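You operate a simulated robot arm through the tools that you are given. There is no shell and no other tool.

The job below is to be done with a simulated robot arm. You get a single attempt, and the scene is never put back.

JOB
Free the earth plate, scour it bright and latch it again.
Fine: earth latch off before scouring; pad back; the display ends at GOOD. Set down upright: scouring pad. Where these are worked on the way, their far stop is far enough and under half their travel is too little: earth latch. What is to be rubbed or washed off counts as gone when no trace of it is left.

The check looks at the end state, three seconds after you hand in, the way a careful person would. Anything else that was tipped, shoved, dropped, spilled or broken makes it a failure.

ROBOT AND FRAMES
A 7-joint arm with a two-finger parallel gripper, fixed in place. Base frame: the origin is at the foot of the arm, x ahead of it, y to its left, z up; the work surface is at about z = 0.75. Units: m, degrees, N and s.
With the tool pointing down near the work surface it reaches from about 0.1 to 0.66 m from the base axis. Its first joint turns from -66.0 to 66.0 degrees. Payload 1.57 kg.
The tool frame sits at the grasp point between the pads (the TCP): z along the fingers, y along the line on which they close. The tips reach 0.03 m beyond it. Largest opening 0.08 m; finger width 0.017, thickness 0.012; the body of the gripper, 0.04 by 0.082 m, starts 0.08 m behind the TCP.
Orientation is that of the tool frame in the base frame, as a unit quaternion [x, y, z, w]. With the fingers straight down and closing along the base's y, the tool's x points along the base's -x, its y along +y and its z along -z.

CONTROLS
- The arm moves only by the tool step_arm. Its argument "plan" is text: rows parted by semicolons, each of 7 numbers parted by spaces: the shift along the tool's x, y, z in units of 40 mm (1.0 is 40 mm), then the turn, a rotation vector about the tool's x, y, z in units of 8 degrees (1.0 is 8 degrees), then the closure, from 0 (fully open) to 1 (shut). In form: tx ty tz wx wy wz hand; .... A call has 1 to 20 rows; each row shifts and turns the commanded pose from where the row before left it, along the tool's axes as they then stand. A call with a number of a shift or a turn outside -1 to 1 is refused whole. A row lasts 0.2 s, in which the tool goes at most 0.05 m and 8.6 degrees; a call with a longer step from one row to the next is refused whole, and so is a gripper value outside its range. Where a pose cannot be reached the arm comes as near as it can. A force on the tool above 40 N (or 10 N above the force at the start of the call, whichever is more), or a blocked arm, ends the call early, and 0.2 s more pass. The fingers move at their own pace (about 0.072 m/s each) and stop on an object; they squeeze with about 23 N. The grip force told is the motor's: it shows also when the fingers shut on nothing. Time passes only in rows, and 0.2 s behind the last, so rows that do not move let the fingers close. It gives the time, the measured TCP pose, the force on the tool (base axes), the opening and the grip force at its end, in the units of the frame above (readings bear some noise), with the torque about the TCP (base axes, N m) and any sound that the robot's microphone picked up.
- Cameras (640 x 400 px; columns grow to the right, rows downward): "scene" is fixed at [0.0715, 0.4608, 1.4121]; the picture's right is [-0.50, -0.87, 0.00], its down [-0.60, 0.35, -0.72] and it looks along [0.63, -0.36, -0.69] (base axes); focal length 324 px, centre (320, 200). "wrist" rides on the gripper at [0.072, -0.007, -0.122] in the tool frame; the picture's right is [0.09, 1.00, 0.00], its down [-0.84, 0.08, -0.54] and it looks along [-0.54, 0.05, 0.84] (tool axes); focal length 238 px, centre (320, 200). There is no depth. A picture from a camera that has moved, and an enlarged one, comes with that camera's place and axes in the base frame and with its lens.
- get_image(camera): a new picture of that camera. The clock stands still meanwhile.
- zoom(camera, box): a new picture of the part [left, top, right, bottom] of that camera's present view, enlarged. The clock stands still meanwhile.
- sign_off(): hands the job in; it is judged then, once.

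Places have to be worked out from the pictures, the camera data and where the tool is seen. Open the gripper and draw the arm clear of the work before you hand the job in, unless the task says otherwise.

The tools are called after "Call:" as a command line: name --argument value ..., lists and objects as JSON in quotes. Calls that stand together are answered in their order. step_arm: Moves the arm, as the interface text tells. Its arguments: {"type":"object","properties":{"plan":{"type":"string"}},"required":["plan"]} The other tools are called the same way: get_image (camera) takes a picture; zoom (camera, box) takes an enlarged picture of a part of a camera's view; sign_off () hands the job in.

At the start:

```text
t: 0.0
tool_pos: [0.3856, 0.2745, 1.1318]
tcp_rot: [0.0, 1.0, 0.0, 0.0]
ft_force: [-0.3, 0.3, 0.4]
wrist_torque: [-0.02, -0.02, 0.0]
gripper_width: 0.0799
grasp_force: 0.1
```

scene: 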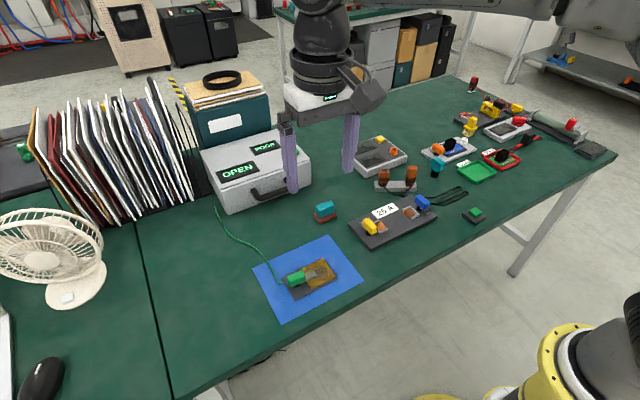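
wrist: 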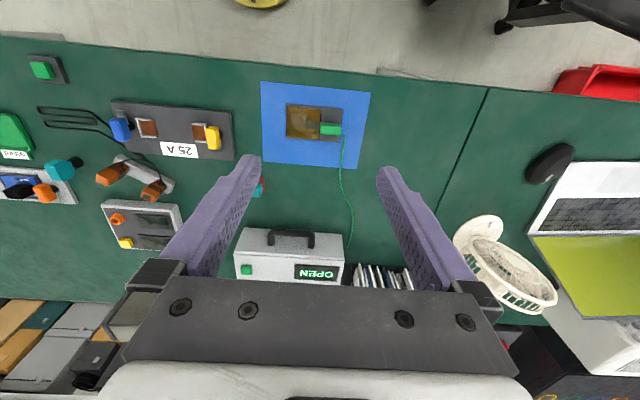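

I will first look at the earth plate, its green latch, the display box and the small teal/red block more closely.

Call:
zoom --camera "scene" --box '[240, 190, 380, 330]'

Call:
zoom --camera "scene" --box '[190, 120, 330, 220]'

Call:
zoom --camera "wrist" --box '[220, 70, 400, 200]'

Call:
zoom --camera "scene" --box '[340, 130, 500, 250]'

```text
2.86 times, centred on (310, 260) of scene
camera zoom: at [0.0715, 0.4608, 1.4121], right [-0.5, -0.87, 0.0], down [-0.6, 0.35, -0.72], along [0.63, -0.36, -0.69], focal length 927 px, centre (349, 29)
```

zoom: 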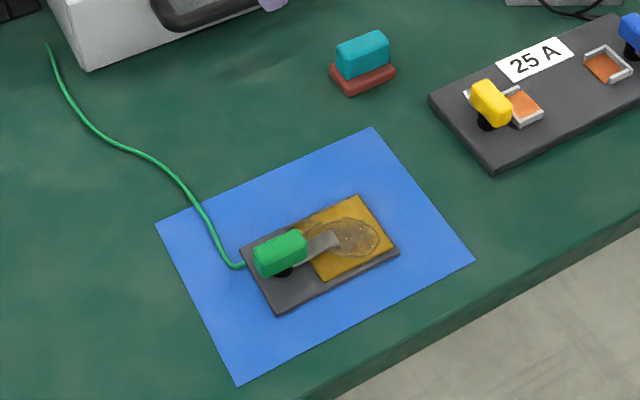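

```text
4.00 times, centred on (260, 170) of scene
camera zoom: at [0.0715, 0.4608, 1.4121], right [-0.5, -0.87, 0.0], down [-0.6, 0.35, -0.72], along [0.63, -0.36, -0.69], focal length 1297 px, centre (560, 320)
```

zoom: 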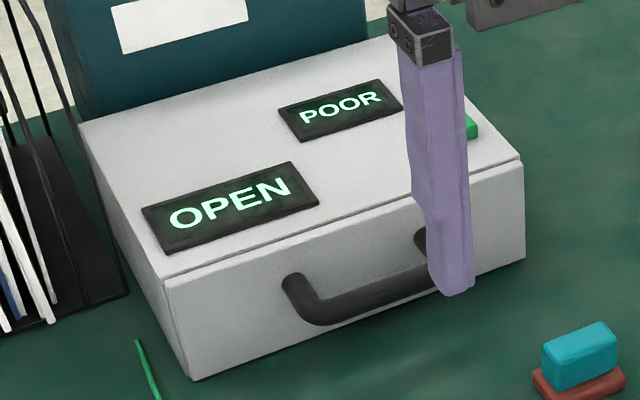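

```text
3.08 times, centred on (310, 135) of wrist
camera zoom: at [0.3146, 0.2692, 1.2531], right [-0.09, 1.0, 0.0], down [0.84, 0.08, 0.54], along [0.54, 0.05, -0.84], focal length 733 px, centre (351, 400)
```

zoom: 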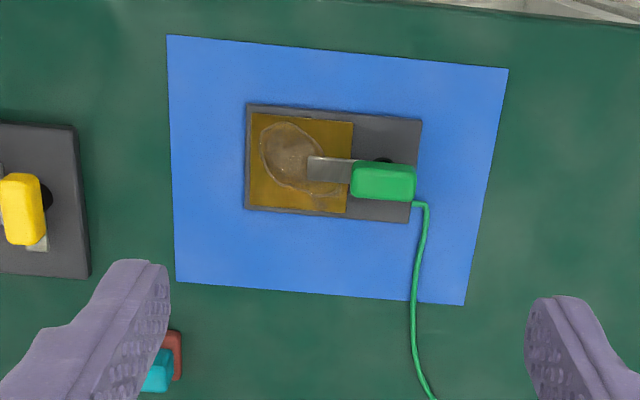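

```text
3.33 times, centred on (420, 190) of scene
camera zoom: at [0.0715, 0.4608, 1.4121], right [-0.5, -0.87, 0.0], down [-0.6, 0.35, -0.72], along [0.63, -0.36, -0.69], focal length 1081 px, centre (-13, 233)
```

zoom: 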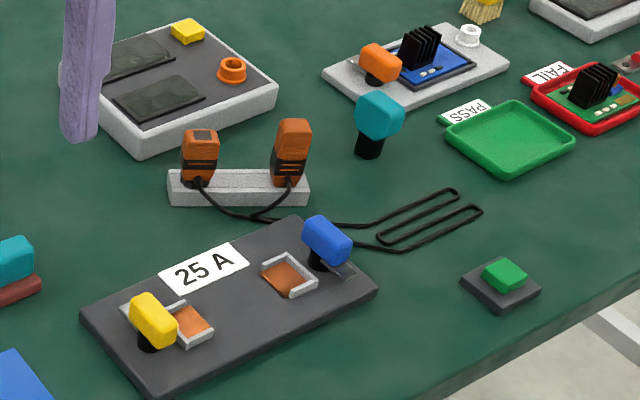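

The plate carrier looks to be about x 0.416–0.482, y 0.216–0.326, with the green latch on its +y end and the pad near (0.61, 0.134). I move the tool down to above the plate for a closer wrist view.

Call:
step_arm --plan "-0.27 0 0.85 0 0 0 0;-0.27 0 0.85 0 0 0 0;-0.27 0 0.85 0 0 0 0;-0.27 0 0.85 0 0 0 0;-0.27 0 0.85 0 0 0 0;-0.27 0 0.85 0 0 0 0"

```text
t: 1.4
tool_pos: [0.4508, 0.2747, 0.9276]
tcp_rot: [0.0, 1.0, 0.001, 0.0]
ft_force: [0.4, -0.3, -0.1]
wrist_torque: [-0.04, 0.04, -0.02]
gripper_width: 0.0804
grasp_force: 0.1
```

The tool is now at (0.451, 0.275, 0.928), over the plate; I take the wrist picture.

Call:
get_image --camera "wrist"

Call:
zoom --camera "wrist" --box '[230, 110, 410, 240]'

Call:
get_image --camera "scene"

```text
taken
camera wrist: at [0.3791, 0.269, 1.0482], right [-0.09, 1.0, 0.0], down [0.84, 0.08, 0.54], along [0.54, 0.05, -0.84], focal length 238 px, centre (320, 200)
```

wrist: 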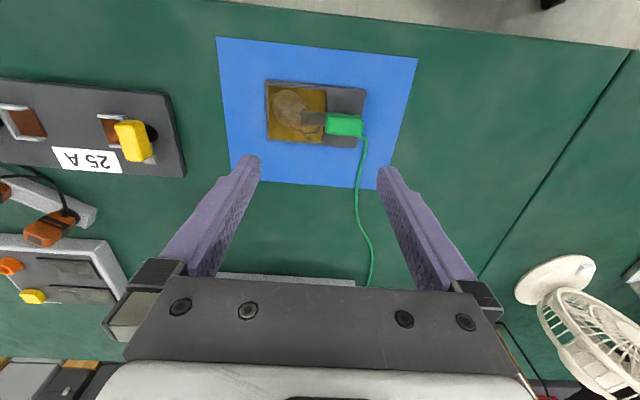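

```text
3.08 times, centred on (320, 175) of wrist
camera zoom: at [0.3791, 0.269, 1.0482], right [-0.09, 1.0, 0.0], down [0.84, 0.08, 0.54], along [0.54, 0.05, -0.84], focal length 733 px, centre (320, 277)
```

zoom: 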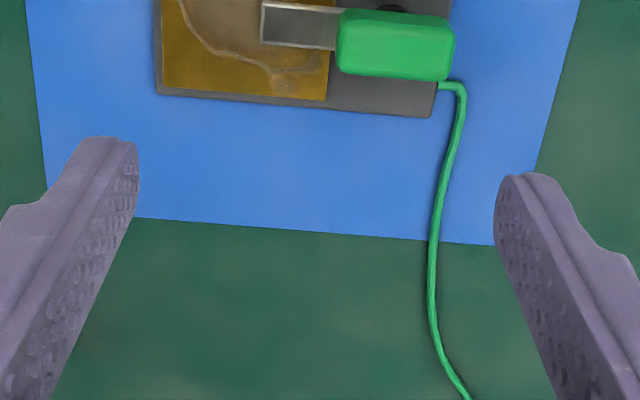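

```text
taken
```

scene: 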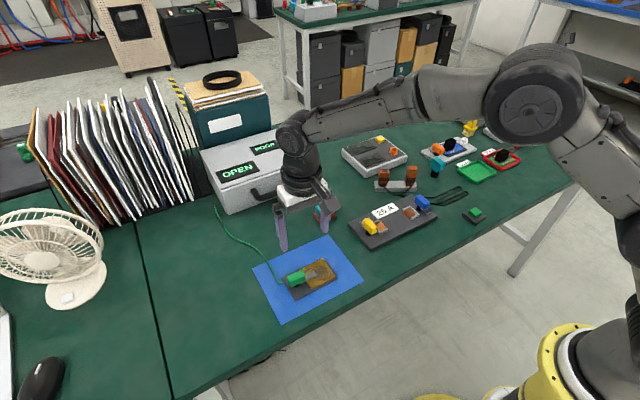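

The plate appears around column 315, row 115; I zoom in there for the latch details.

Call:
zoom --camera "wrist" --box '[255, 70, 385, 155]'

Call:
zoom --camera "scene" --box '[265, 250, 355, 310]'

Call:
zoom --camera "scene" --box '[340, 190, 440, 250]'

```text
4.71 times, centred on (320, 112) of wrist
camera zoom: at [0.3791, 0.269, 1.0482], right [-0.09, 1.0, 0.0], down [0.84, 0.08, 0.54], along [0.54, 0.05, -0.84], focal length 1122 px, centre (320, 612)
```

zoom: 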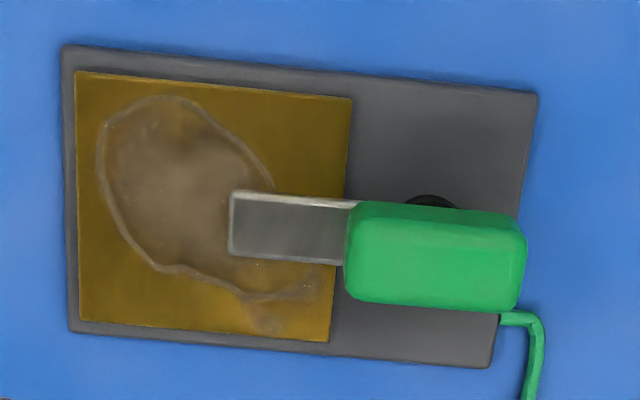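

```text
6.67 times, centred on (310, 280) of scene
camera zoom: at [0.0715, 0.4608, 1.4121], right [-0.5, -0.87, 0.0], down [-0.6, 0.35, -0.72], along [0.63, -0.36, -0.69], focal length 2162 px, centre (387, -333)
```

zoom: 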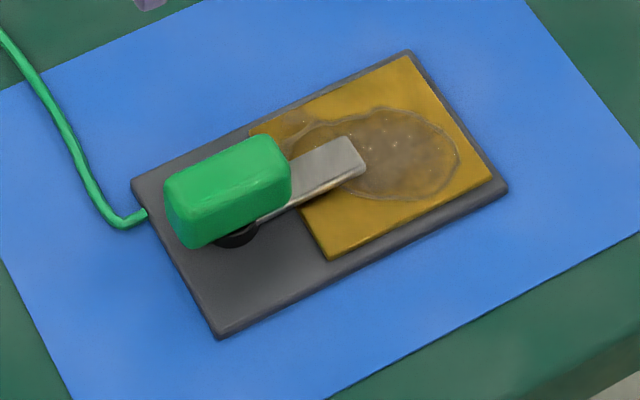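

```text
6.40 times, centred on (390, 220) of scene
camera zoom: at [0.0715, 0.4608, 1.4121], right [-0.5, -0.87, 0.0], down [-0.6, 0.35, -0.72], along [0.63, -0.36, -0.69], focal length 2076 px, centre (-128, 72)
```

zoom: 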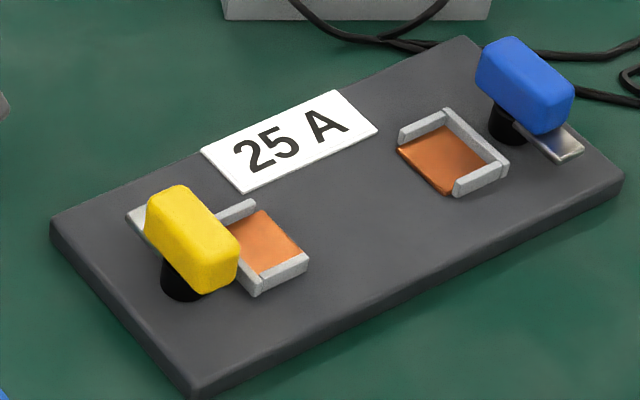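

The latch is a blade on a vertical pivot: the handle (about 41 × 18 mm, top near z 0.793) sits centred over the pivot at roughly (0.447, 0.302). I turn the tool -90° about vertical so the fingers will close along x across the handle's sides, then look again.

Call:
step_arm --plan "0 0 0 0 0 0.9375 0;0 0 0 0 0 0.9375 0;0 0 0 0 0 0.9375 0;0 0 0 0 0 0.9375 0;0 0 0 0 0 0.9375 0;0 0 0 0 0 0.9375 0;0 0 0 0 0 0.9375 0;0 0 0 0 0 0.9375 0;0 0 0 0 0 0.9375 0;0 0 0 0 0 0.9375 0;0 0 0 0 0 0.9375 0;0 0 0 0 0 0.9375 0;0.68 -0.1 0.5 0 0 0 0;0 0 0.5 0 0 0 0"

Call:
get_image --camera "wrist"

Call:
get_image --camera "scene"

```text
t: 4.4
tool_pos: [0.4476, 0.3029, 0.8876]
tcp_rot: [0.708, 0.706, -0.001, 0.0]
ft_force: [-0.6, -0.1, -0.3]
wrist_torque: [0.0, -0.02, 0.01]
gripper_width: 0.0801
grasp_force: 0.0
```

```text
taken
camera wrist: at [0.4406, 0.3751, 1.0088], right [1.0, 0.09, 0.0], down [0.08, -0.84, 0.54], along [0.05, -0.54, -0.84], focal length 238 px, centre (320, 200)
```

wrist: 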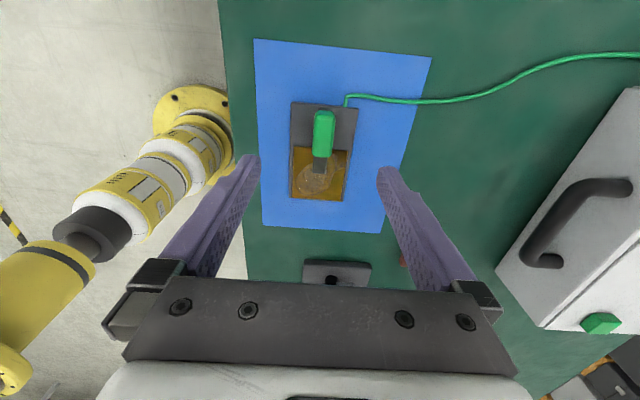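

```text
taken
```

scene: 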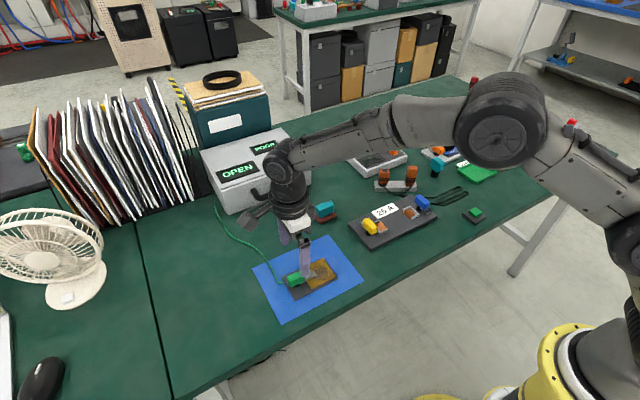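

I zoom in on the handle to check that it is centred between the fingers.

Call:
zoom --camera "wrist" --box '[270, 90, 370, 210]'

Call:
zoom --camera "scene" --box '[250, 210, 370, 320]'

```text
3.33 times, centred on (320, 150) of wrist
camera zoom: at [0.4406, 0.3751, 1.0088], right [1.0, 0.09, 0.0], down [0.08, -0.84, 0.54], along [0.05, -0.54, -0.84], focal length 794 px, centre (320, 367)
```

zoom: 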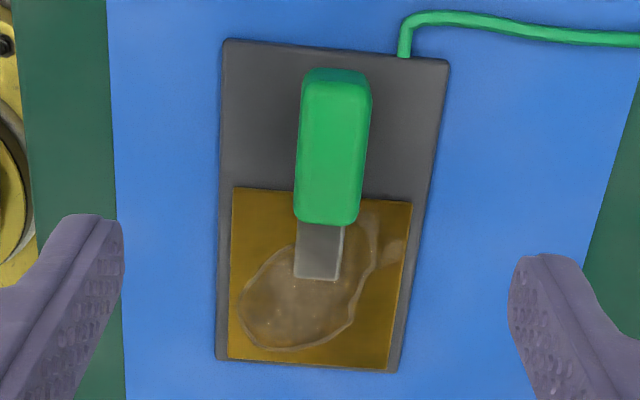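

```text
3.64 times, centred on (310, 265) of scene
camera zoom: at [0.0715, 0.4608, 1.4121], right [-0.5, -0.87, 0.0], down [-0.6, 0.35, -0.72], along [0.63, -0.36, -0.69], focal length 1179 px, centre (356, -36)
```

zoom: 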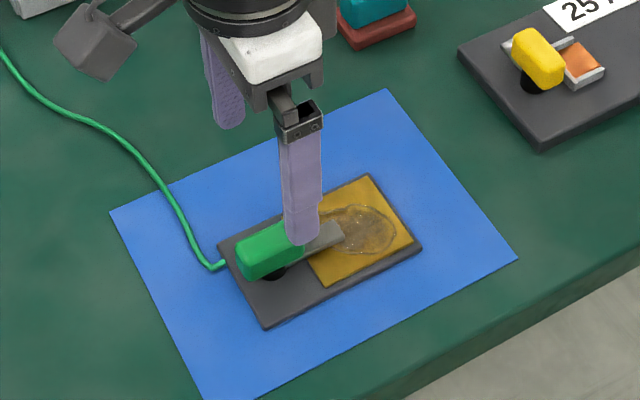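

The handle top centre comes out at about (0.449, 0.304). I lower the open fingers to straddle it with the TCP at z ≈ 0.80 (tips at 0.77, just above the carrier).

Call:
step_arm --plan "0.03 0.035 0.6 0 0 0 0;0 0 0.6 0 0 0 0;0 0 0.5 0 0 0 0;0 0 0.3 0 0 0 0;0 0 0.15 0 0 0 0"

Call:
get_image --camera "wrist"

Call:
zoom --camera "scene" --box '[260, 230, 360, 310]'

```text
t: 5.6
tool_pos: [0.4482, 0.3033, 0.802]
tcp_rot: [0.707, 0.708, 0.0, 0.0]
ft_force: [-0.1, 0.2, -0.3]
wrist_torque: [-0.01, -0.03, -0.03]
gripper_width: 0.0801
grasp_force: 0.1
```

```text
taken
camera wrist: at [0.4419, 0.3761, 0.9228], right [1.0, 0.09, 0.0], down [0.08, -0.84, 0.54], along [0.05, -0.54, -0.84], focal length 238 px, centre (320, 200)
```

wrist: 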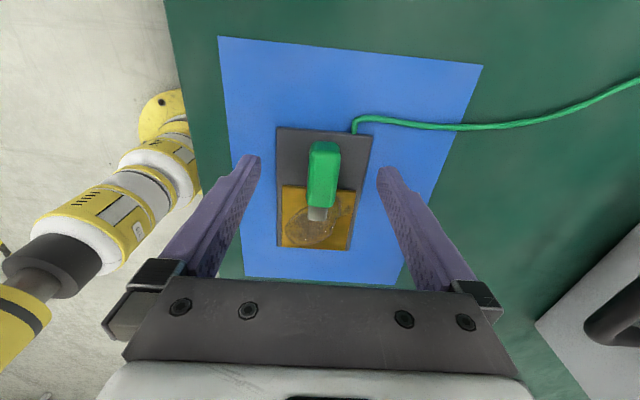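

```text
5.00 times, centred on (310, 270) of scene
camera zoom: at [0.0715, 0.4608, 1.4121], right [-0.5, -0.87, 0.0], down [-0.6, 0.35, -0.72], along [0.63, -0.36, -0.69], focal length 1622 px, centre (370, -150)
```

zoom: 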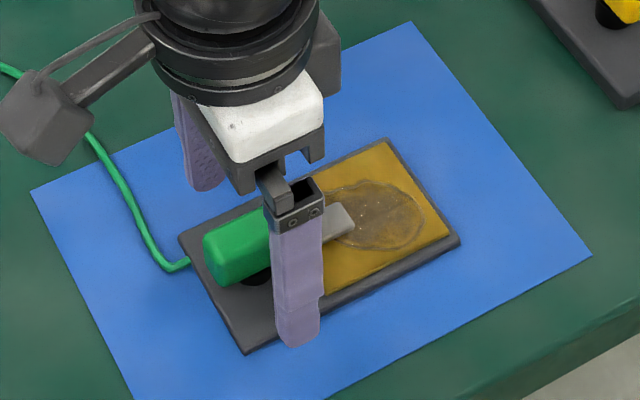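

The handle is between the fingers without contact; I zoom to refine the offset from the pivot axis before closing.

Call:
zoom --camera "wrist" --box '[260, 120, 390, 260]'

```text
2.86 times, centred on (325, 190) of wrist
camera zoom: at [0.4419, 0.3761, 0.9228], right [1.0, 0.09, 0.0], down [0.08, -0.84, 0.54], along [0.05, -0.54, -0.84], focal length 681 px, centre (306, 229)
```

zoom: 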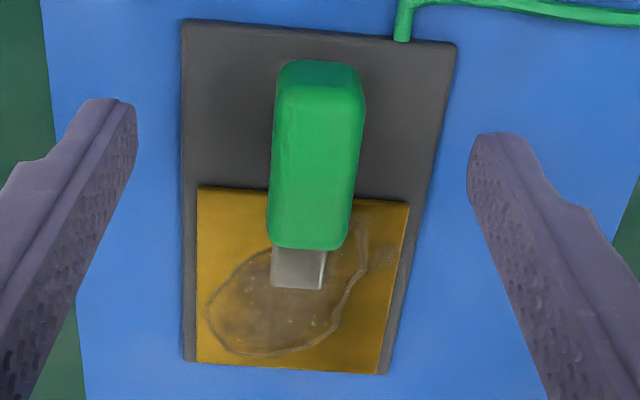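

The handle top reads about z 0.787, centred near (0.450, 0.304). I nudge 1–2 mm onto its axis, go 4 mm lower and close on it.

Call:
step_arm --plan "0.03 0.04 0.1 0 0 0 0;0 0 0 0 0 0 1;0 0 0 0 0 0 1;0 0 0 0 0 0 1;0 0 0 0 0 0 1"

Call:
get_image --camera "wrist"

```text
t: 6.8
tool_pos: [0.4495, 0.3061, 0.7976]
tcp_rot: [0.707, 0.707, 0.0, 0.0]
ft_force: [1.7, 1.5, -1.8]
wrist_torque: [-0.11, 0.02, 0.02]
gripper_width: 0.0197
grasp_force: 33.9
```

```text
taken
camera wrist: at [0.4437, 0.3772, 0.9192], right [1.0, 0.09, 0.0], down [0.08, -0.84, 0.54], along [0.05, -0.54, -0.84], focal length 238 px, centre (320, 200)
```

wrist: 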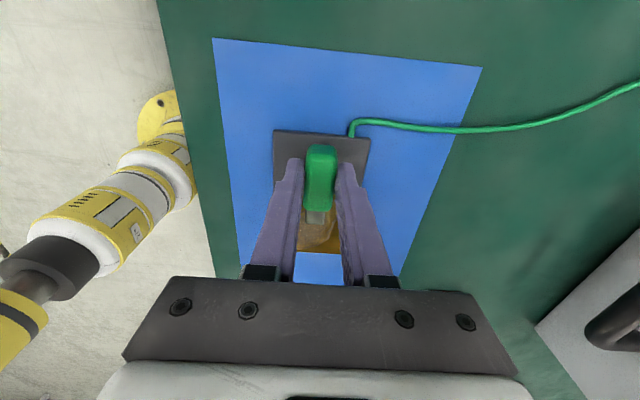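

The handle is gripped (opening 19.7 mm). I test a small counter-clockwise turn of 8° and read the torque.

Call:
step_arm --plan "0 0 0 0 0 -0.5 1;0 0 0 0 0 -0.5 1;0 0 0 0 0 0 1"

Call:
get_image --camera "wrist"

```text
t: 7.6
tool_pos: [0.4506, 0.3037, 0.7973]
tcp_rot: [0.656, 0.755, 0.0, 0.0]
ft_force: [0.4, 0.3, -2.9]
wrist_torque: [0.71, 0.03, 0.0]
gripper_width: 0.0201
grasp_force: 33.3
```

```text
taken
camera wrist: at [0.4335, 0.3756, 0.9192], right [0.97, 0.23, 0.0], down [0.19, -0.82, 0.54], along [0.12, -0.53, -0.84], focal length 238 px, centre (320, 200)
```

wrist: 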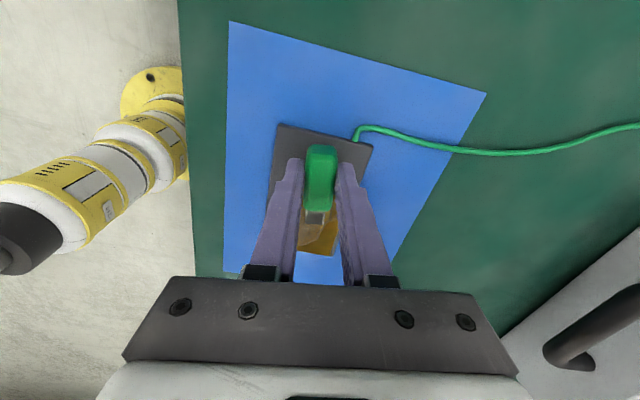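

The turn went through with no vertical-axis torque but 0.7 N·m about x; I zoom to see whether the blade actually turned relative to the carrier.

Call:
zoom --camera "wrist" --box '[250, 110, 400, 280]'

Call:
zoom --camera "scene" --box '[260, 230, 360, 310]'

```text
2.35 times, centred on (325, 195) of wrist
camera zoom: at [0.4335, 0.3756, 0.9192], right [0.97, 0.23, 0.0], down [0.19, -0.82, 0.54], along [0.12, -0.53, -0.84], focal length 561 px, centre (308, 212)
```

zoom: 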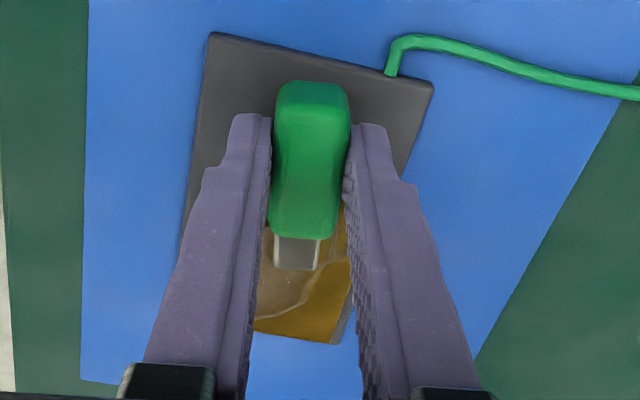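

```text
5.00 times, centred on (310, 270) of scene
camera zoom: at [0.0715, 0.4608, 1.4121], right [-0.5, -0.87, 0.0], down [-0.6, 0.35, -0.72], along [0.63, -0.36, -0.69], focal length 1622 px, centre (370, -150)
```

zoom: 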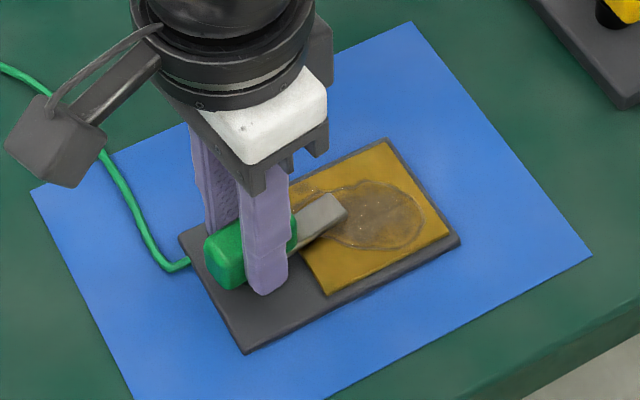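

The blade turned counter-clockwise with the gripper and the carrier stayed put, so this is the opening direction. I continue with more turning, in moderate steps.

Call:
step_arm --plan "0 0 0 0 0 -0.6 1;0 0 0 0 0 -0.6 1;0 0 0 0 0 -0.6 1;0 0 0 0 0 -0.6 1;0 0 0 0 0 -0.6 1"

Call:
zoom --camera "scene" --box '[260, 230, 360, 310]'

Call:
zoom --camera "scene" --box '[190, 120, 330, 220]'

```text
t: 8.8
tool_pos: [0.4495, 0.3032, 0.7984]
tcp_rot: [0.484, 0.875, -0.002, -0.001]
ft_force: [-15.5, -0.8, 5.7]
wrist_torque: [-0.41, -0.42, -0.03]
gripper_width: 0.0199
grasp_force: 33.9
```

```text
5.00 times, centred on (310, 270) of scene
camera zoom: at [0.071, 0.4608, 1.4121], right [-0.5, -0.87, 0.0], down [-0.6, 0.35, -0.72], along [0.63, -0.36, -0.69], focal length 1622 px, centre (370, -150)
```

zoom: 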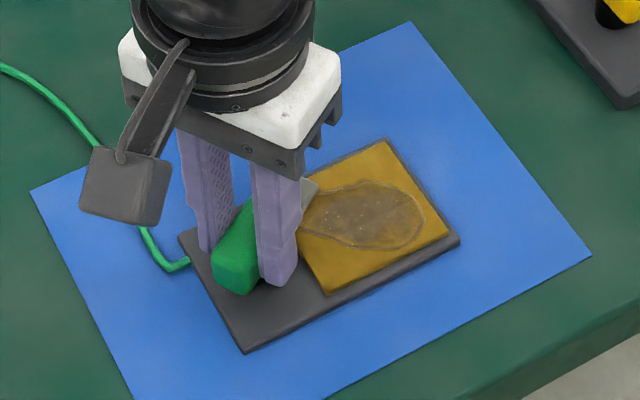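

```text
4.00 times, centred on (260, 170) of scene
camera zoom: at [0.071, 0.4608, 1.4121], right [-0.5, -0.87, 0.0], down [-0.6, 0.35, -0.72], along [0.63, -0.36, -0.69], focal length 1297 px, centre (560, 320)
```

zoom: 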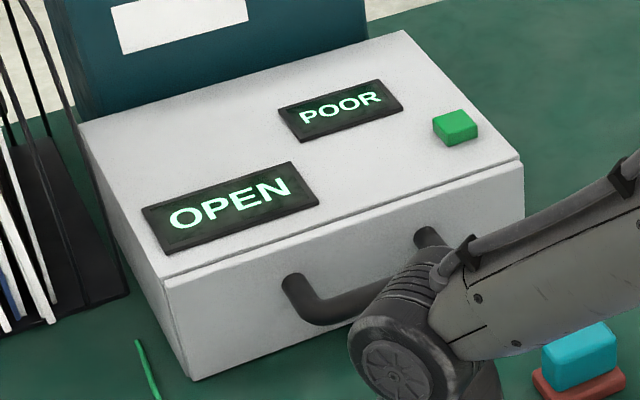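

The blade is about 32° round, but a 15 N side force in -x has built up, meaning my grip centre is slightly off the pivot. I give way about 2 mm in -x and read the force again.

Call:
step_arm --plan "0.0265 -0.0424 0 0 0 0 1;0 0 0 0 0 0 1"

```text
t: 9.4
tool_pos: [0.4485, 0.3041, 0.7975]
tcp_rot: [0.485, 0.874, 0.001, 0.0]
ft_force: [-3.7, -2.3, 3.4]
wrist_torque: [0.6, 0.71, -0.01]
gripper_width: 0.0199
grasp_force: 33.7
```

The force dropped to ~4 N; the data fit a pivot about 5 mm to the -y side of my grip (≈(0.450, 0.300)). I keep turning, with a small sideways shift per row so the grip follows the arc.

Call:
step_arm --plan "0 -0.012 0 0 0 -0.6 1;0 -0.01 0 0 0 -0.6 1;0 -0.01 0 0 0 -0.6 1;0 -0.01 0 0 0 -0.6 1;0 -0.01 0 0 0 -0.6 1"

```text
t: 10.6
tool_pos: [0.448, 0.3045, 0.7978]
tcp_rot: [0.291, 0.957, 0.001, 0.001]
ft_force: [14.5, 0.6, -7.3]
wrist_torque: [0.16, 0.57, 0.02]
gripper_width: 0.0198
grasp_force: 34.0
```

The force flipped to +14.5 N in x, so I look at the handle and blade before continuing.

Call:
zoom --camera "scene" --box '[260, 230, 360, 310]'

Call:
zoom --camera "wrist" --box '[250, 110, 400, 280]'

```text
5.00 times, centred on (310, 270) of scene
camera zoom: at [0.0719, 0.4609, 1.412], right [-0.5, -0.87, 0.0], down [-0.6, 0.35, -0.72], along [0.63, -0.36, -0.69], focal length 1622 px, centre (370, -150)
```

zoom: 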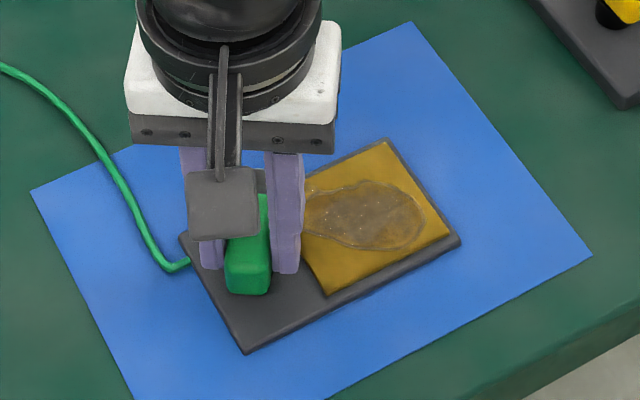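

```text
2.35 times, centred on (325, 195) of wrist
camera zoom: at [0.3845, 0.3386, 0.919], right [0.48, 0.88, 0.0], down [0.74, -0.4, 0.54], along [0.48, -0.26, -0.84], focal length 561 px, centre (308, 212)
```

zoom: 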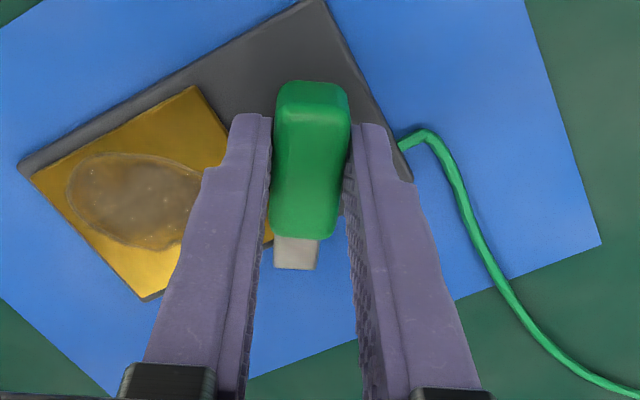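

The blade follows the gripper without slipping, now about 56° round. I ease 2 mm to +x to shed the side force and go on turning without the extra shift.

Call:
step_arm --plan "-0.04 0.028 0 0 0 0 1;0 0 0 0 0 0 1"

```text
t: 11.2
tool_pos: [0.4474, 0.3031, 0.7983]
tcp_rot: [0.292, 0.956, 0.0, 0.0]
ft_force: [2.3, 1.5, -2.9]
wrist_torque: [-0.55, -0.99, -0.01]
gripper_width: 0.0198
grasp_force: 33.8
```

Force is back to ~3 N. I turn further in short batches.

Call:
step_arm --plan "0 0 0 0 0 -0.5 1;0 0 0 0 0 -0.5 1;0 0 0 0 0 -0.5 1;0 0 0 0 0 0 1"

```text
t: 12.2
tool_pos: [0.448, 0.303, 0.797]
tcp_rot: [0.191, 0.981, 0.0, -0.001]
ft_force: [-2.2, -1.4, 1.6]
wrist_torque: [0.05, -0.15, 0.01]
gripper_width: 0.0201
grasp_force: 33.8
```

About 68° round with only ~2 N; continuing another 12° and then on toward 90°.

Call:
step_arm --plan "0 0 0 0 0 -0.5 1;0 0 0 0 0 -0.5 1;0 0 0 0 0 -0.5 1;0 0 0 0 0 0 1"

Call:
zoom --camera "wrist" --box '[250, 110, 400, 280]'

```text
t: 13.2
tool_pos: [0.4477, 0.3023, 0.7986]
tcp_rot: [0.086, 0.996, -0.001, -0.001]
ft_force: [-9.3, -8.7, 6.2]
wrist_torque: [-0.1, -0.45, 0.02]
gripper_width: 0.02
grasp_force: 34.3
```

```text
2.35 times, centred on (325, 195) of wrist
camera zoom: at [0.3762, 0.3093, 0.9193], right [0.08, 1.0, 0.0], down [0.84, -0.07, 0.54], along [0.54, -0.05, -0.84], focal length 561 px, centre (308, 212)
```

zoom: 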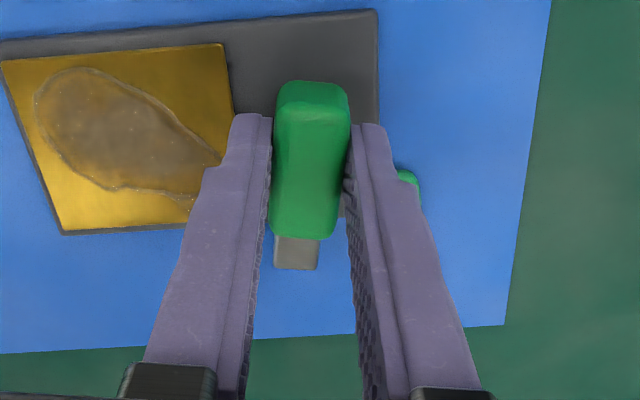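

80° round with ~9 N each in -x and -y; I yield 1.5 mm that way and try the last 10°, watching for the stop.

Call:
step_arm --plan "0.031 -0.041 0 0 0 0 1;0 0 0 0 0 -0.4 1;0 0 0 0 0 -0.4 1;0 0 0 0 0 -0.4 1;0 0 0 0 0 0 1"

Call:
zoom --camera "scene" --box '[190, 120, 330, 220]'

Call:
zoom --camera "scene" --box '[260, 230, 360, 310]'

```text
t: 14.4
tool_pos: [0.447, 0.303, 0.7969]
tcp_rot: [0.003, 1.0, 0.001, 0.001]
ft_force: [6.4, 0.5, -9.3]
wrist_torque: [0.09, -0.57, -0.02]
gripper_width: 0.0198
grasp_force: 33.4
```

```text
4.00 times, centred on (260, 170) of scene
camera zoom: at [0.0718, 0.4609, 1.412], right [-0.5, -0.87, 0.0], down [-0.6, 0.35, -0.72], along [0.63, -0.36, -0.69], focal length 1297 px, centre (560, 320)
```

zoom: 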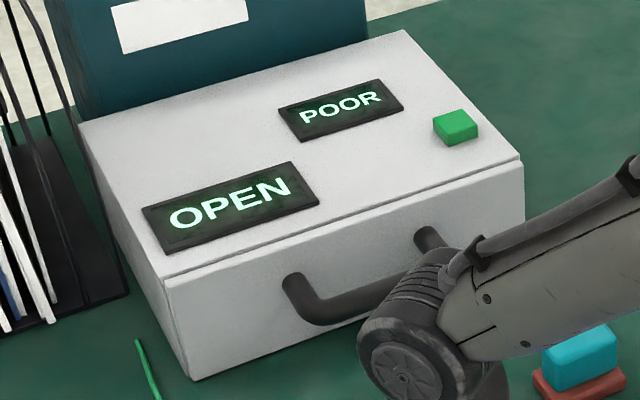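

```text
5.00 times, centred on (310, 270) of scene
camera zoom: at [0.0718, 0.4609, 1.412], right [-0.5, -0.87, 0.0], down [-0.6, 0.35, -0.72], along [0.63, -0.36, -0.69], focal length 1622 px, centre (370, -150)
```

zoom: 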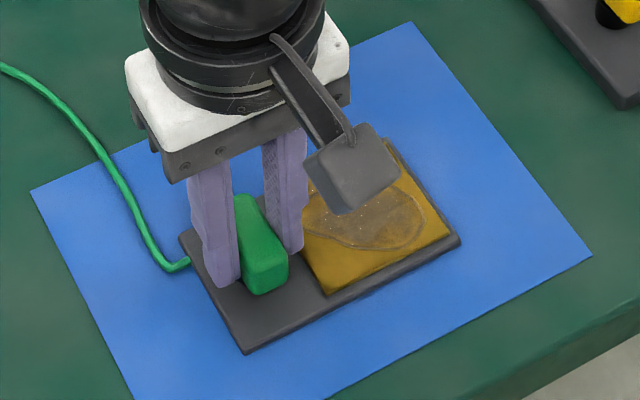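

The latch has turned about 90° and the blade is off the plate. I test a little further to see whether the far stop is here.

Call:
step_arm --plan "0 0 0 0 0 -0.4 1;0 0 0 0 0 -0.4 1;0 0 0 0 0 0 1"

Call:
zoom --camera "wrist" --box '[250, 110, 400, 280]'

```text
t: 15.2
tool_pos: [0.4452, 0.3014, 0.7969]
tcp_rot: [-0.053, 0.999, 0.001, 0.0]
ft_force: [4.6, 1.8, -2.0]
wrist_torque: [0.02, 0.47, -0.91]
gripper_width: 0.0214
grasp_force: 34.7
```

```text
2.35 times, centred on (325, 195) of wrist
camera zoom: at [0.3763, 0.2886, 0.9193], right [-0.2, 0.98, 0.0], down [0.82, 0.16, 0.54], along [0.53, 0.11, -0.84], focal length 561 px, centre (308, 212)
```

zoom: 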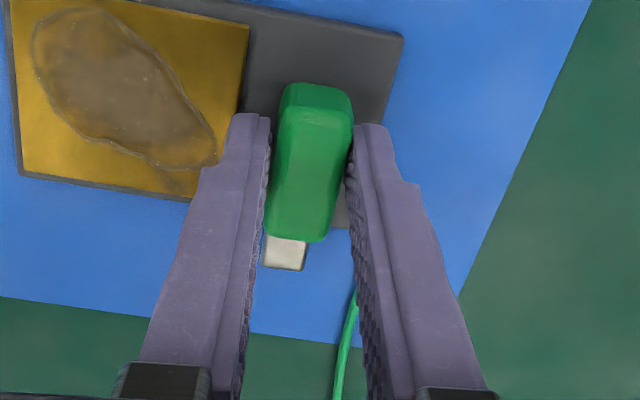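

Torque of -0.9 N·m and the handle staying behind show the stop at about 90°: the latch is fully off. I turn the gripper back into line with the handle, open and rise.

Call:
step_arm --plan "0 0 0 0 0 0.4 1;0 0 0 0 0 0.4 1;0 0 0 0 0 0 1;0 0 0 0 0 0 0;0 0 0 0 0 0 0;0 0 0 0 0 0 0;0 0 -0.5 0 0 0 0;0 0 -1 0 0 0 0;0 0 -1 0 0 0 0"

Call:
get_image --camera "wrist"

Call:
get_image --camera "scene"

```text
t: 17.2
tool_pos: [0.4461, 0.3007, 0.8981]
tcp_rot: [0.004, 1.0, 0.0, 0.0]
ft_force: [0.9, -0.4, -1.5]
wrist_torque: [0.01, -0.01, 0.02]
gripper_width: 0.08
grasp_force: 0.0
```

```text
taken
camera wrist: at [0.3746, 0.296, 1.0202], right [-0.09, 1.0, 0.0], down [0.84, 0.07, 0.54], along [0.54, 0.05, -0.84], focal length 238 px, centre (320, 200)
```

wrist: 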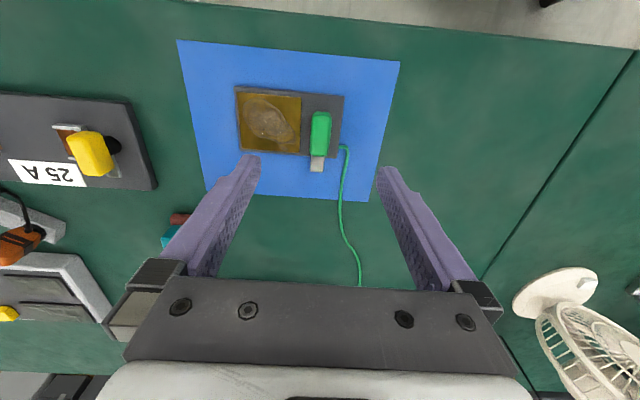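

```text
taken
```

scene: 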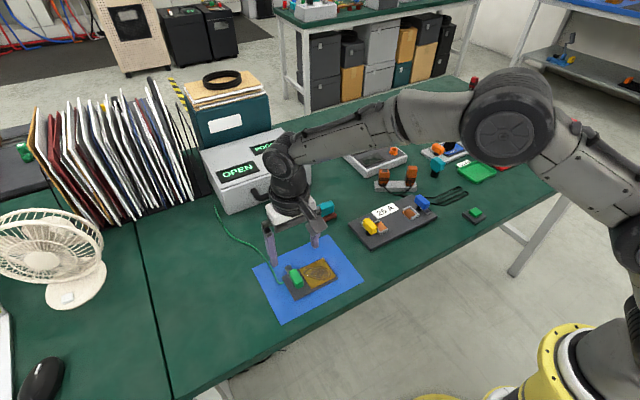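

The latch is swung clear. Next I go up and across to the pad; I first zoom on the plate and pad for shapes.

Call:
zoom --camera "wrist" --box '[225, 75, 360, 185]'

Call:
zoom --camera "scene" --box '[300, 190, 350, 230]'

Call:
step_arm --plan "-0.5 -0.6 -0.5 0 0 0 0;-0.5 -0.6 -0.5 0 0 0 0;-0.5 -0.6 0 0 0 0 0;-0.5 -0.6 0 0 0 0 0;-0.5 -0.6 0 0 0 0 0;-0.5 -0.5 0 0 0 0 0;-0.5 -0.5 0 0 0 0 0"

Call:
get_image --camera "wrist"

```text
3.64 times, centred on (292, 130) of wrist
camera zoom: at [0.3746, 0.296, 1.0202], right [-0.09, 1.0, 0.0], down [0.84, 0.07, 0.54], along [0.54, 0.05, -0.84], focal length 867 px, centre (420, 454)
```

zoom: 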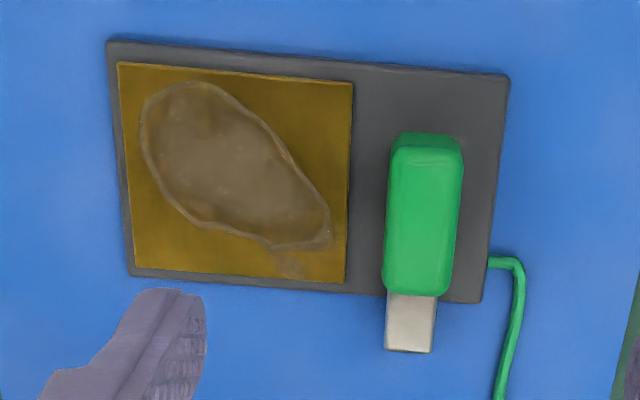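

```text
10.00 times, centred on (325, 210) of scene
camera zoom: at [0.0715, 0.4608, 1.4121], right [-0.5, -0.87, 0.0], down [-0.6, 0.35, -0.72], along [0.63, -0.36, -0.69], focal length 3243 px, centre (270, 100)
```

zoom: 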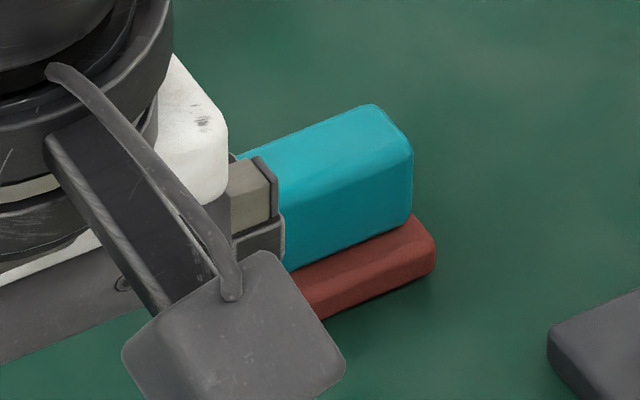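

```text
t: 18.8
tool_pos: [0.5858, 0.1409, 0.9385]
tcp_rot: [0.003, 1.0, 0.0, 0.001]
ft_force: [-0.3, 0.0, 0.3]
wrist_torque: [-0.01, 0.04, -0.01]
gripper_width: 0.0803
grasp_force: 0.0
```

```text
taken
camera wrist: at [0.5142, 0.1347, 1.0597], right [-0.09, 1.0, 0.0], down [0.84, 0.07, 0.54], along [0.54, 0.05, -0.84], focal length 238 px, centre (320, 200)
```

wrist: 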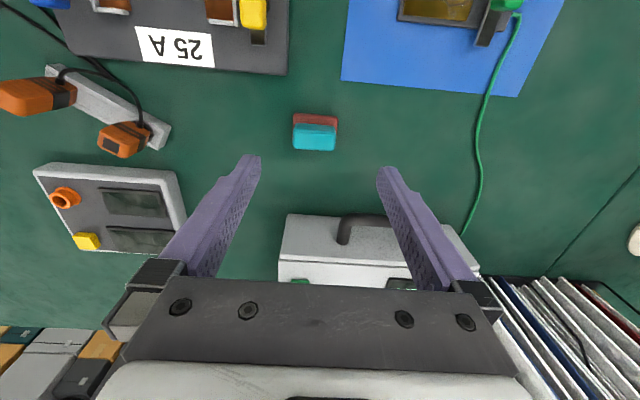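

The pad is visible at about (315, 133); I zoom to measure it.

Call:
zoom --camera "wrist" --box '[270, 95, 360, 165]'

Call:
zoom --camera "scene" --box '[280, 170, 380, 240]'

```text
5.71 times, centred on (315, 130) of wrist
camera zoom: at [0.5142, 0.1347, 1.0597], right [-0.09, 1.0, 0.0], down [0.84, 0.07, 0.54], along [0.54, 0.05, -0.84], focal length 1362 px, centre (349, 600)
```

zoom: 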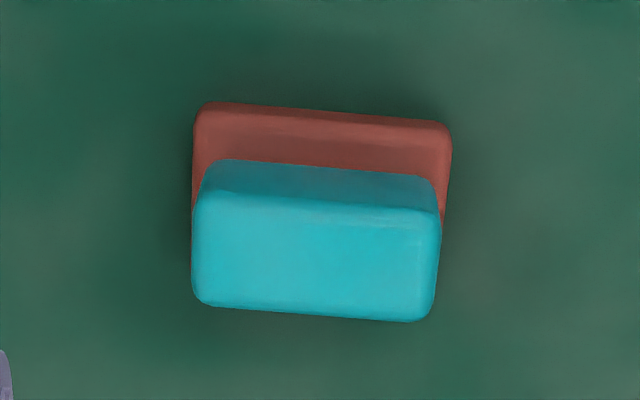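

```text
5.71 times, centred on (330, 205) of scene
camera zoom: at [0.0715, 0.4608, 1.4121], right [-0.5, -0.87, 0.0], down [-0.6, 0.35, -0.72], along [0.63, -0.36, -0.69], focal length 1853 px, centre (263, 171)
```

zoom: 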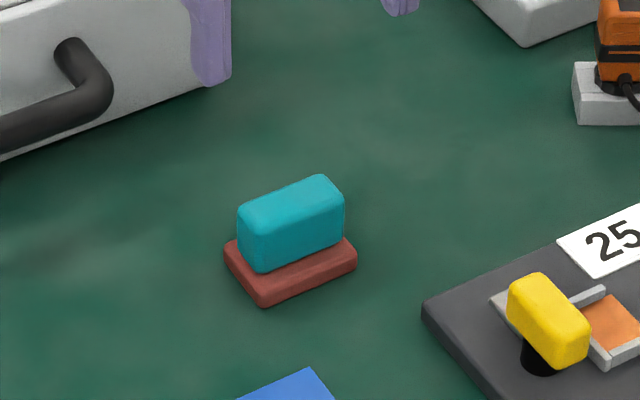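

The pad has a teal grip (about 50 × 24 mm, long along y) on a red scouring sole (about 56 × 42 mm), near (0.61, 0.135). I turn the tool -90° again to grip the teal block across its long sides, moving over it at the same time.

Call:
step_arm --plan "0 0 0 0 0 0.9375 0;0 0 0 0 0 0.9375 0;0 0 0 0 0 0.9375 0;0 0 0 0 0 0.9375 0;0 0 0 0 0 0.9375 0;0 0 0 0 0 0.9375 0;0 0 0 0 0 0.9375 0;0 0 0 0 0 0.9375 0;0 0 0 0 0 0.9375 0;0 0 0 0 0 0.9375 0;0 0 0 0 0 0.9375 0;0 0 0 0 0 0.9375 0;-0.12 0.55 0.5 0 0 0 0;0 0 0.3 0 0 0 0;0 0 0 0 0 0 0"

Call:
get_image --camera "wrist"

Call:
zoom --camera "wrist" --box '[260, 90, 380, 200]'

```text
t: 22.0
tool_pos: [0.608, 0.137, 0.9046]
tcp_rot: [0.71, 0.705, 0.0, 0.0]
ft_force: [0.8, -0.1, -0.8]
wrist_torque: [0.01, 0.02, 0.02]
gripper_width: 0.0799
grasp_force: 0.1
```

```text
taken
camera wrist: at [0.6021, 0.2086, 1.0271], right [1.0, 0.08, 0.0], down [0.07, -0.84, 0.54], along [0.05, -0.54, -0.84], focal length 238 px, centre (320, 200)
```

wrist: 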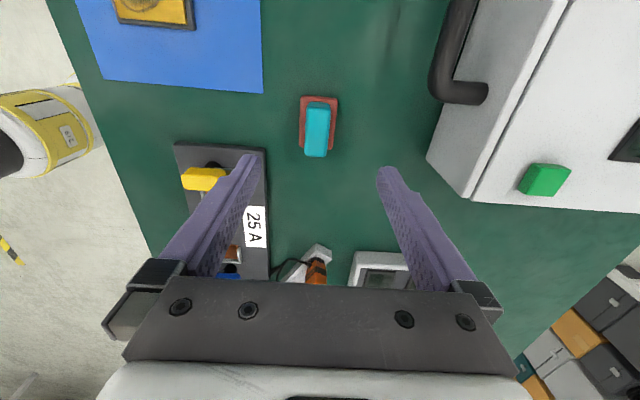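

```text
3.64 times, centred on (320, 145) of wrist
camera zoom: at [0.6021, 0.2086, 1.0271], right [1.0, 0.08, 0.0], down [0.07, -0.84, 0.54], along [0.05, -0.54, -0.84], focal length 867 px, centre (320, 400)
```

zoom: 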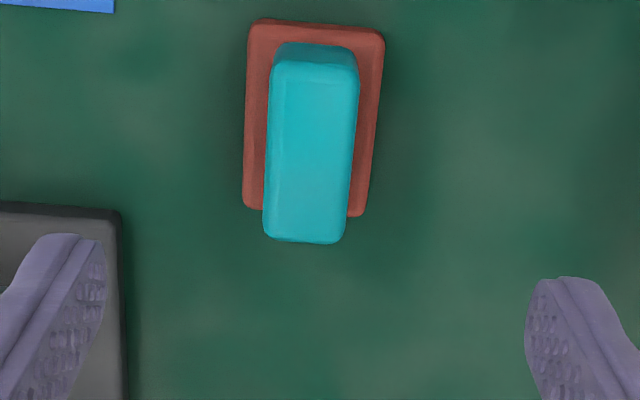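

The pad centre is at (0.607, 0.137) with its top near z 0.789, right under the tool. I descend with the fingers partly closed (about 56 mm) and stop just above the sole.

Call:
step_arm --plan "0 -0.025 0.7 0 0 0 0.3;0 0 0.7 0 0 0 0.3;0 0 0.6 0 0 0 0.3;0 0 0.4 0 0 0 0.3;0 0 0.2 0 0 0 0.3;0 0 0 0 0 0 0.3"

Call:
zoom --camera "wrist" --box '[240, 110, 400, 230]'

Call:
zoom --camera "scene" --box '[280, 170, 380, 240]'

```text
t: 23.4
tool_pos: [0.607, 0.1362, 0.801]
tcp_rot: [0.71, 0.705, 0.0, 0.0]
ft_force: [-0.1, -0.9, 0.1]
wrist_torque: [0.03, 0.0, 0.0]
gripper_width: 0.0561
grasp_force: 0.0
```

```text
3.33 times, centred on (320, 170) of wrist
camera zoom: at [0.601, 0.2091, 0.9229], right [1.0, 0.09, 0.0], down [0.07, -0.84, 0.54], along [0.05, -0.54, -0.84], focal length 794 px, centre (320, 300)
```

zoom: 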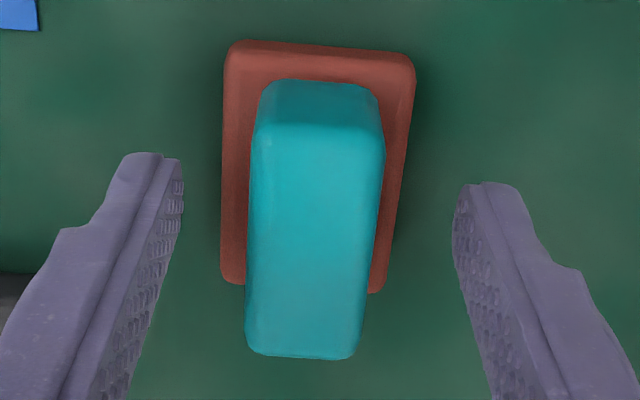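

```text
5.71 times, centred on (330, 205) of scene
camera zoom: at [0.0715, 0.4608, 1.4121], right [-0.5, -0.87, 0.0], down [-0.6, 0.35, -0.72], along [0.63, -0.36, -0.69], focal length 1853 px, centre (263, 171)
```

zoom: 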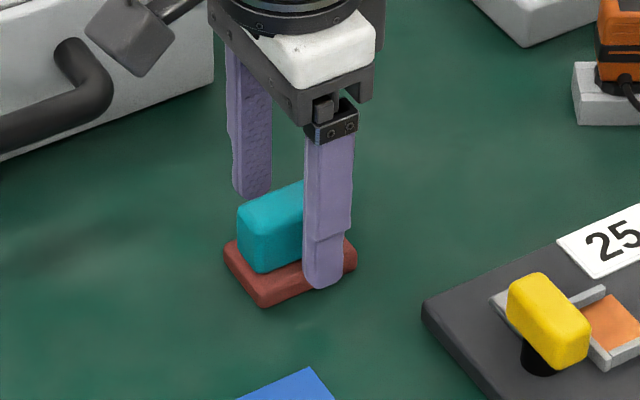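

The teal block sits between the fingers, about 1.3 mm toward -x. I correct that, go 5 mm lower and close on it.

Call:
step_arm --plan "0 -0.033 0.125 0 0 0 0.3;0 0 0 0 0 0 1;0 0 0 0 0 0 1;0 0 0 0 0 0 1;0 0 0 0 0 0 1"

Call:
zoom --camera "wrist" --box '[240, 110, 400, 230]'

Call:
zoom --camera "scene" --box '[280, 170, 380, 240]'

```text
t: 24.6
tool_pos: [0.6048, 0.1349, 0.7969]
tcp_rot: [0.71, 0.705, 0.0, -0.001]
ft_force: [0.3, 0.4, 0.2]
wrist_torque: [0.0, -0.01, -0.04]
gripper_width: 0.0229
grasp_force: 22.8
```

```text
3.33 times, centred on (320, 170) of wrist
camera zoom: at [0.5996, 0.209, 0.9181], right [1.0, 0.09, 0.0], down [0.07, -0.84, 0.54], along [0.05, -0.54, -0.84], focal length 794 px, centre (320, 300)
```

zoom: 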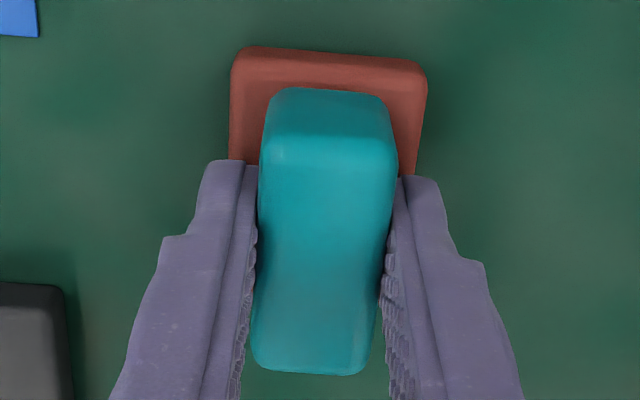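

```text
5.71 times, centred on (330, 205) of scene
camera zoom: at [0.0715, 0.4608, 1.4121], right [-0.5, -0.87, 0.0], down [-0.6, 0.35, -0.72], along [0.63, -0.36, -0.69], focal length 1853 px, centre (263, 171)
```

zoom: 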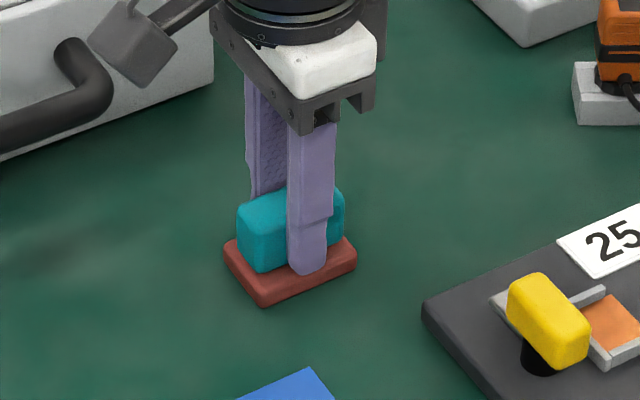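

The pad is held (22.9 mm) and has not shifted; with the TCP at z≈0.797 its sole rests on the table at 0.75. I lift it 80 mm and carry it over the plate.

Call:
step_arm --plan "0 0 -0.3 0 0 0 1;0 0 -0.7 0 0 0 1;0 0 -1 0 0 0 1;0.467 -0.653 0 0 0 0 1;0.467 -0.653 0 0 0 0 1;0.467 -0.653 0 0 0 0 1;0.467 -0.653 0 0 0 0 1;0.467 -0.653 0 0 0 0 1;0.467 -0.653 0 0 0 0 1;0 0 0 0 0 0 1"

Call:
get_image --camera "wrist"

Call:
zoom --camera "scene" --box '[250, 210, 370, 320]'

```text
t: 26.8
tool_pos: [0.45, 0.2489, 0.8771]
tcp_rot: [0.71, 0.704, 0.0, 0.0]
ft_force: [0.0, -0.6, -2.0]
wrist_torque: [-0.02, 0.0, -0.01]
gripper_width: 0.0
grasp_force: 21.4
```

```text
taken
camera wrist: at [0.4431, 0.3219, 0.9984], right [1.0, 0.08, 0.0], down [0.07, -0.84, 0.54], along [0.05, -0.54, -0.84], focal length 238 px, centre (320, 200)
```

wrist: 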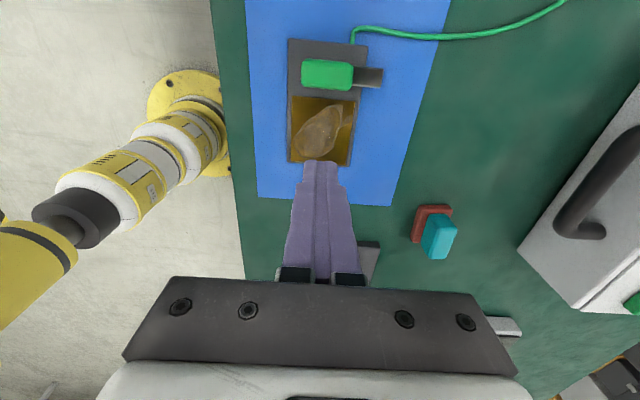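

```text
3.64 times, centred on (310, 265) of scene
camera zoom: at [0.0715, 0.4608, 1.4121], right [-0.5, -0.87, 0.0], down [-0.6, 0.35, -0.72], along [0.63, -0.36, -0.69], focal length 1179 px, centre (356, -36)
```

zoom: 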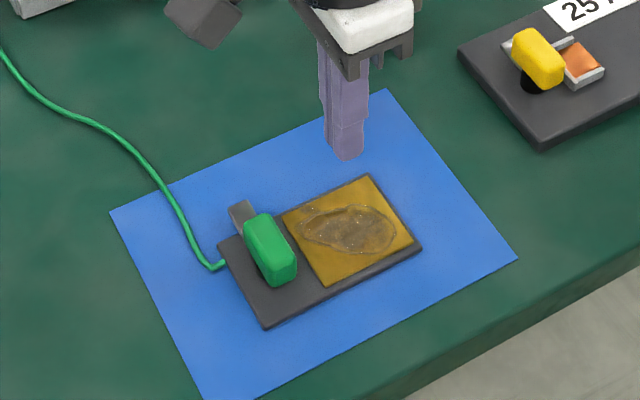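

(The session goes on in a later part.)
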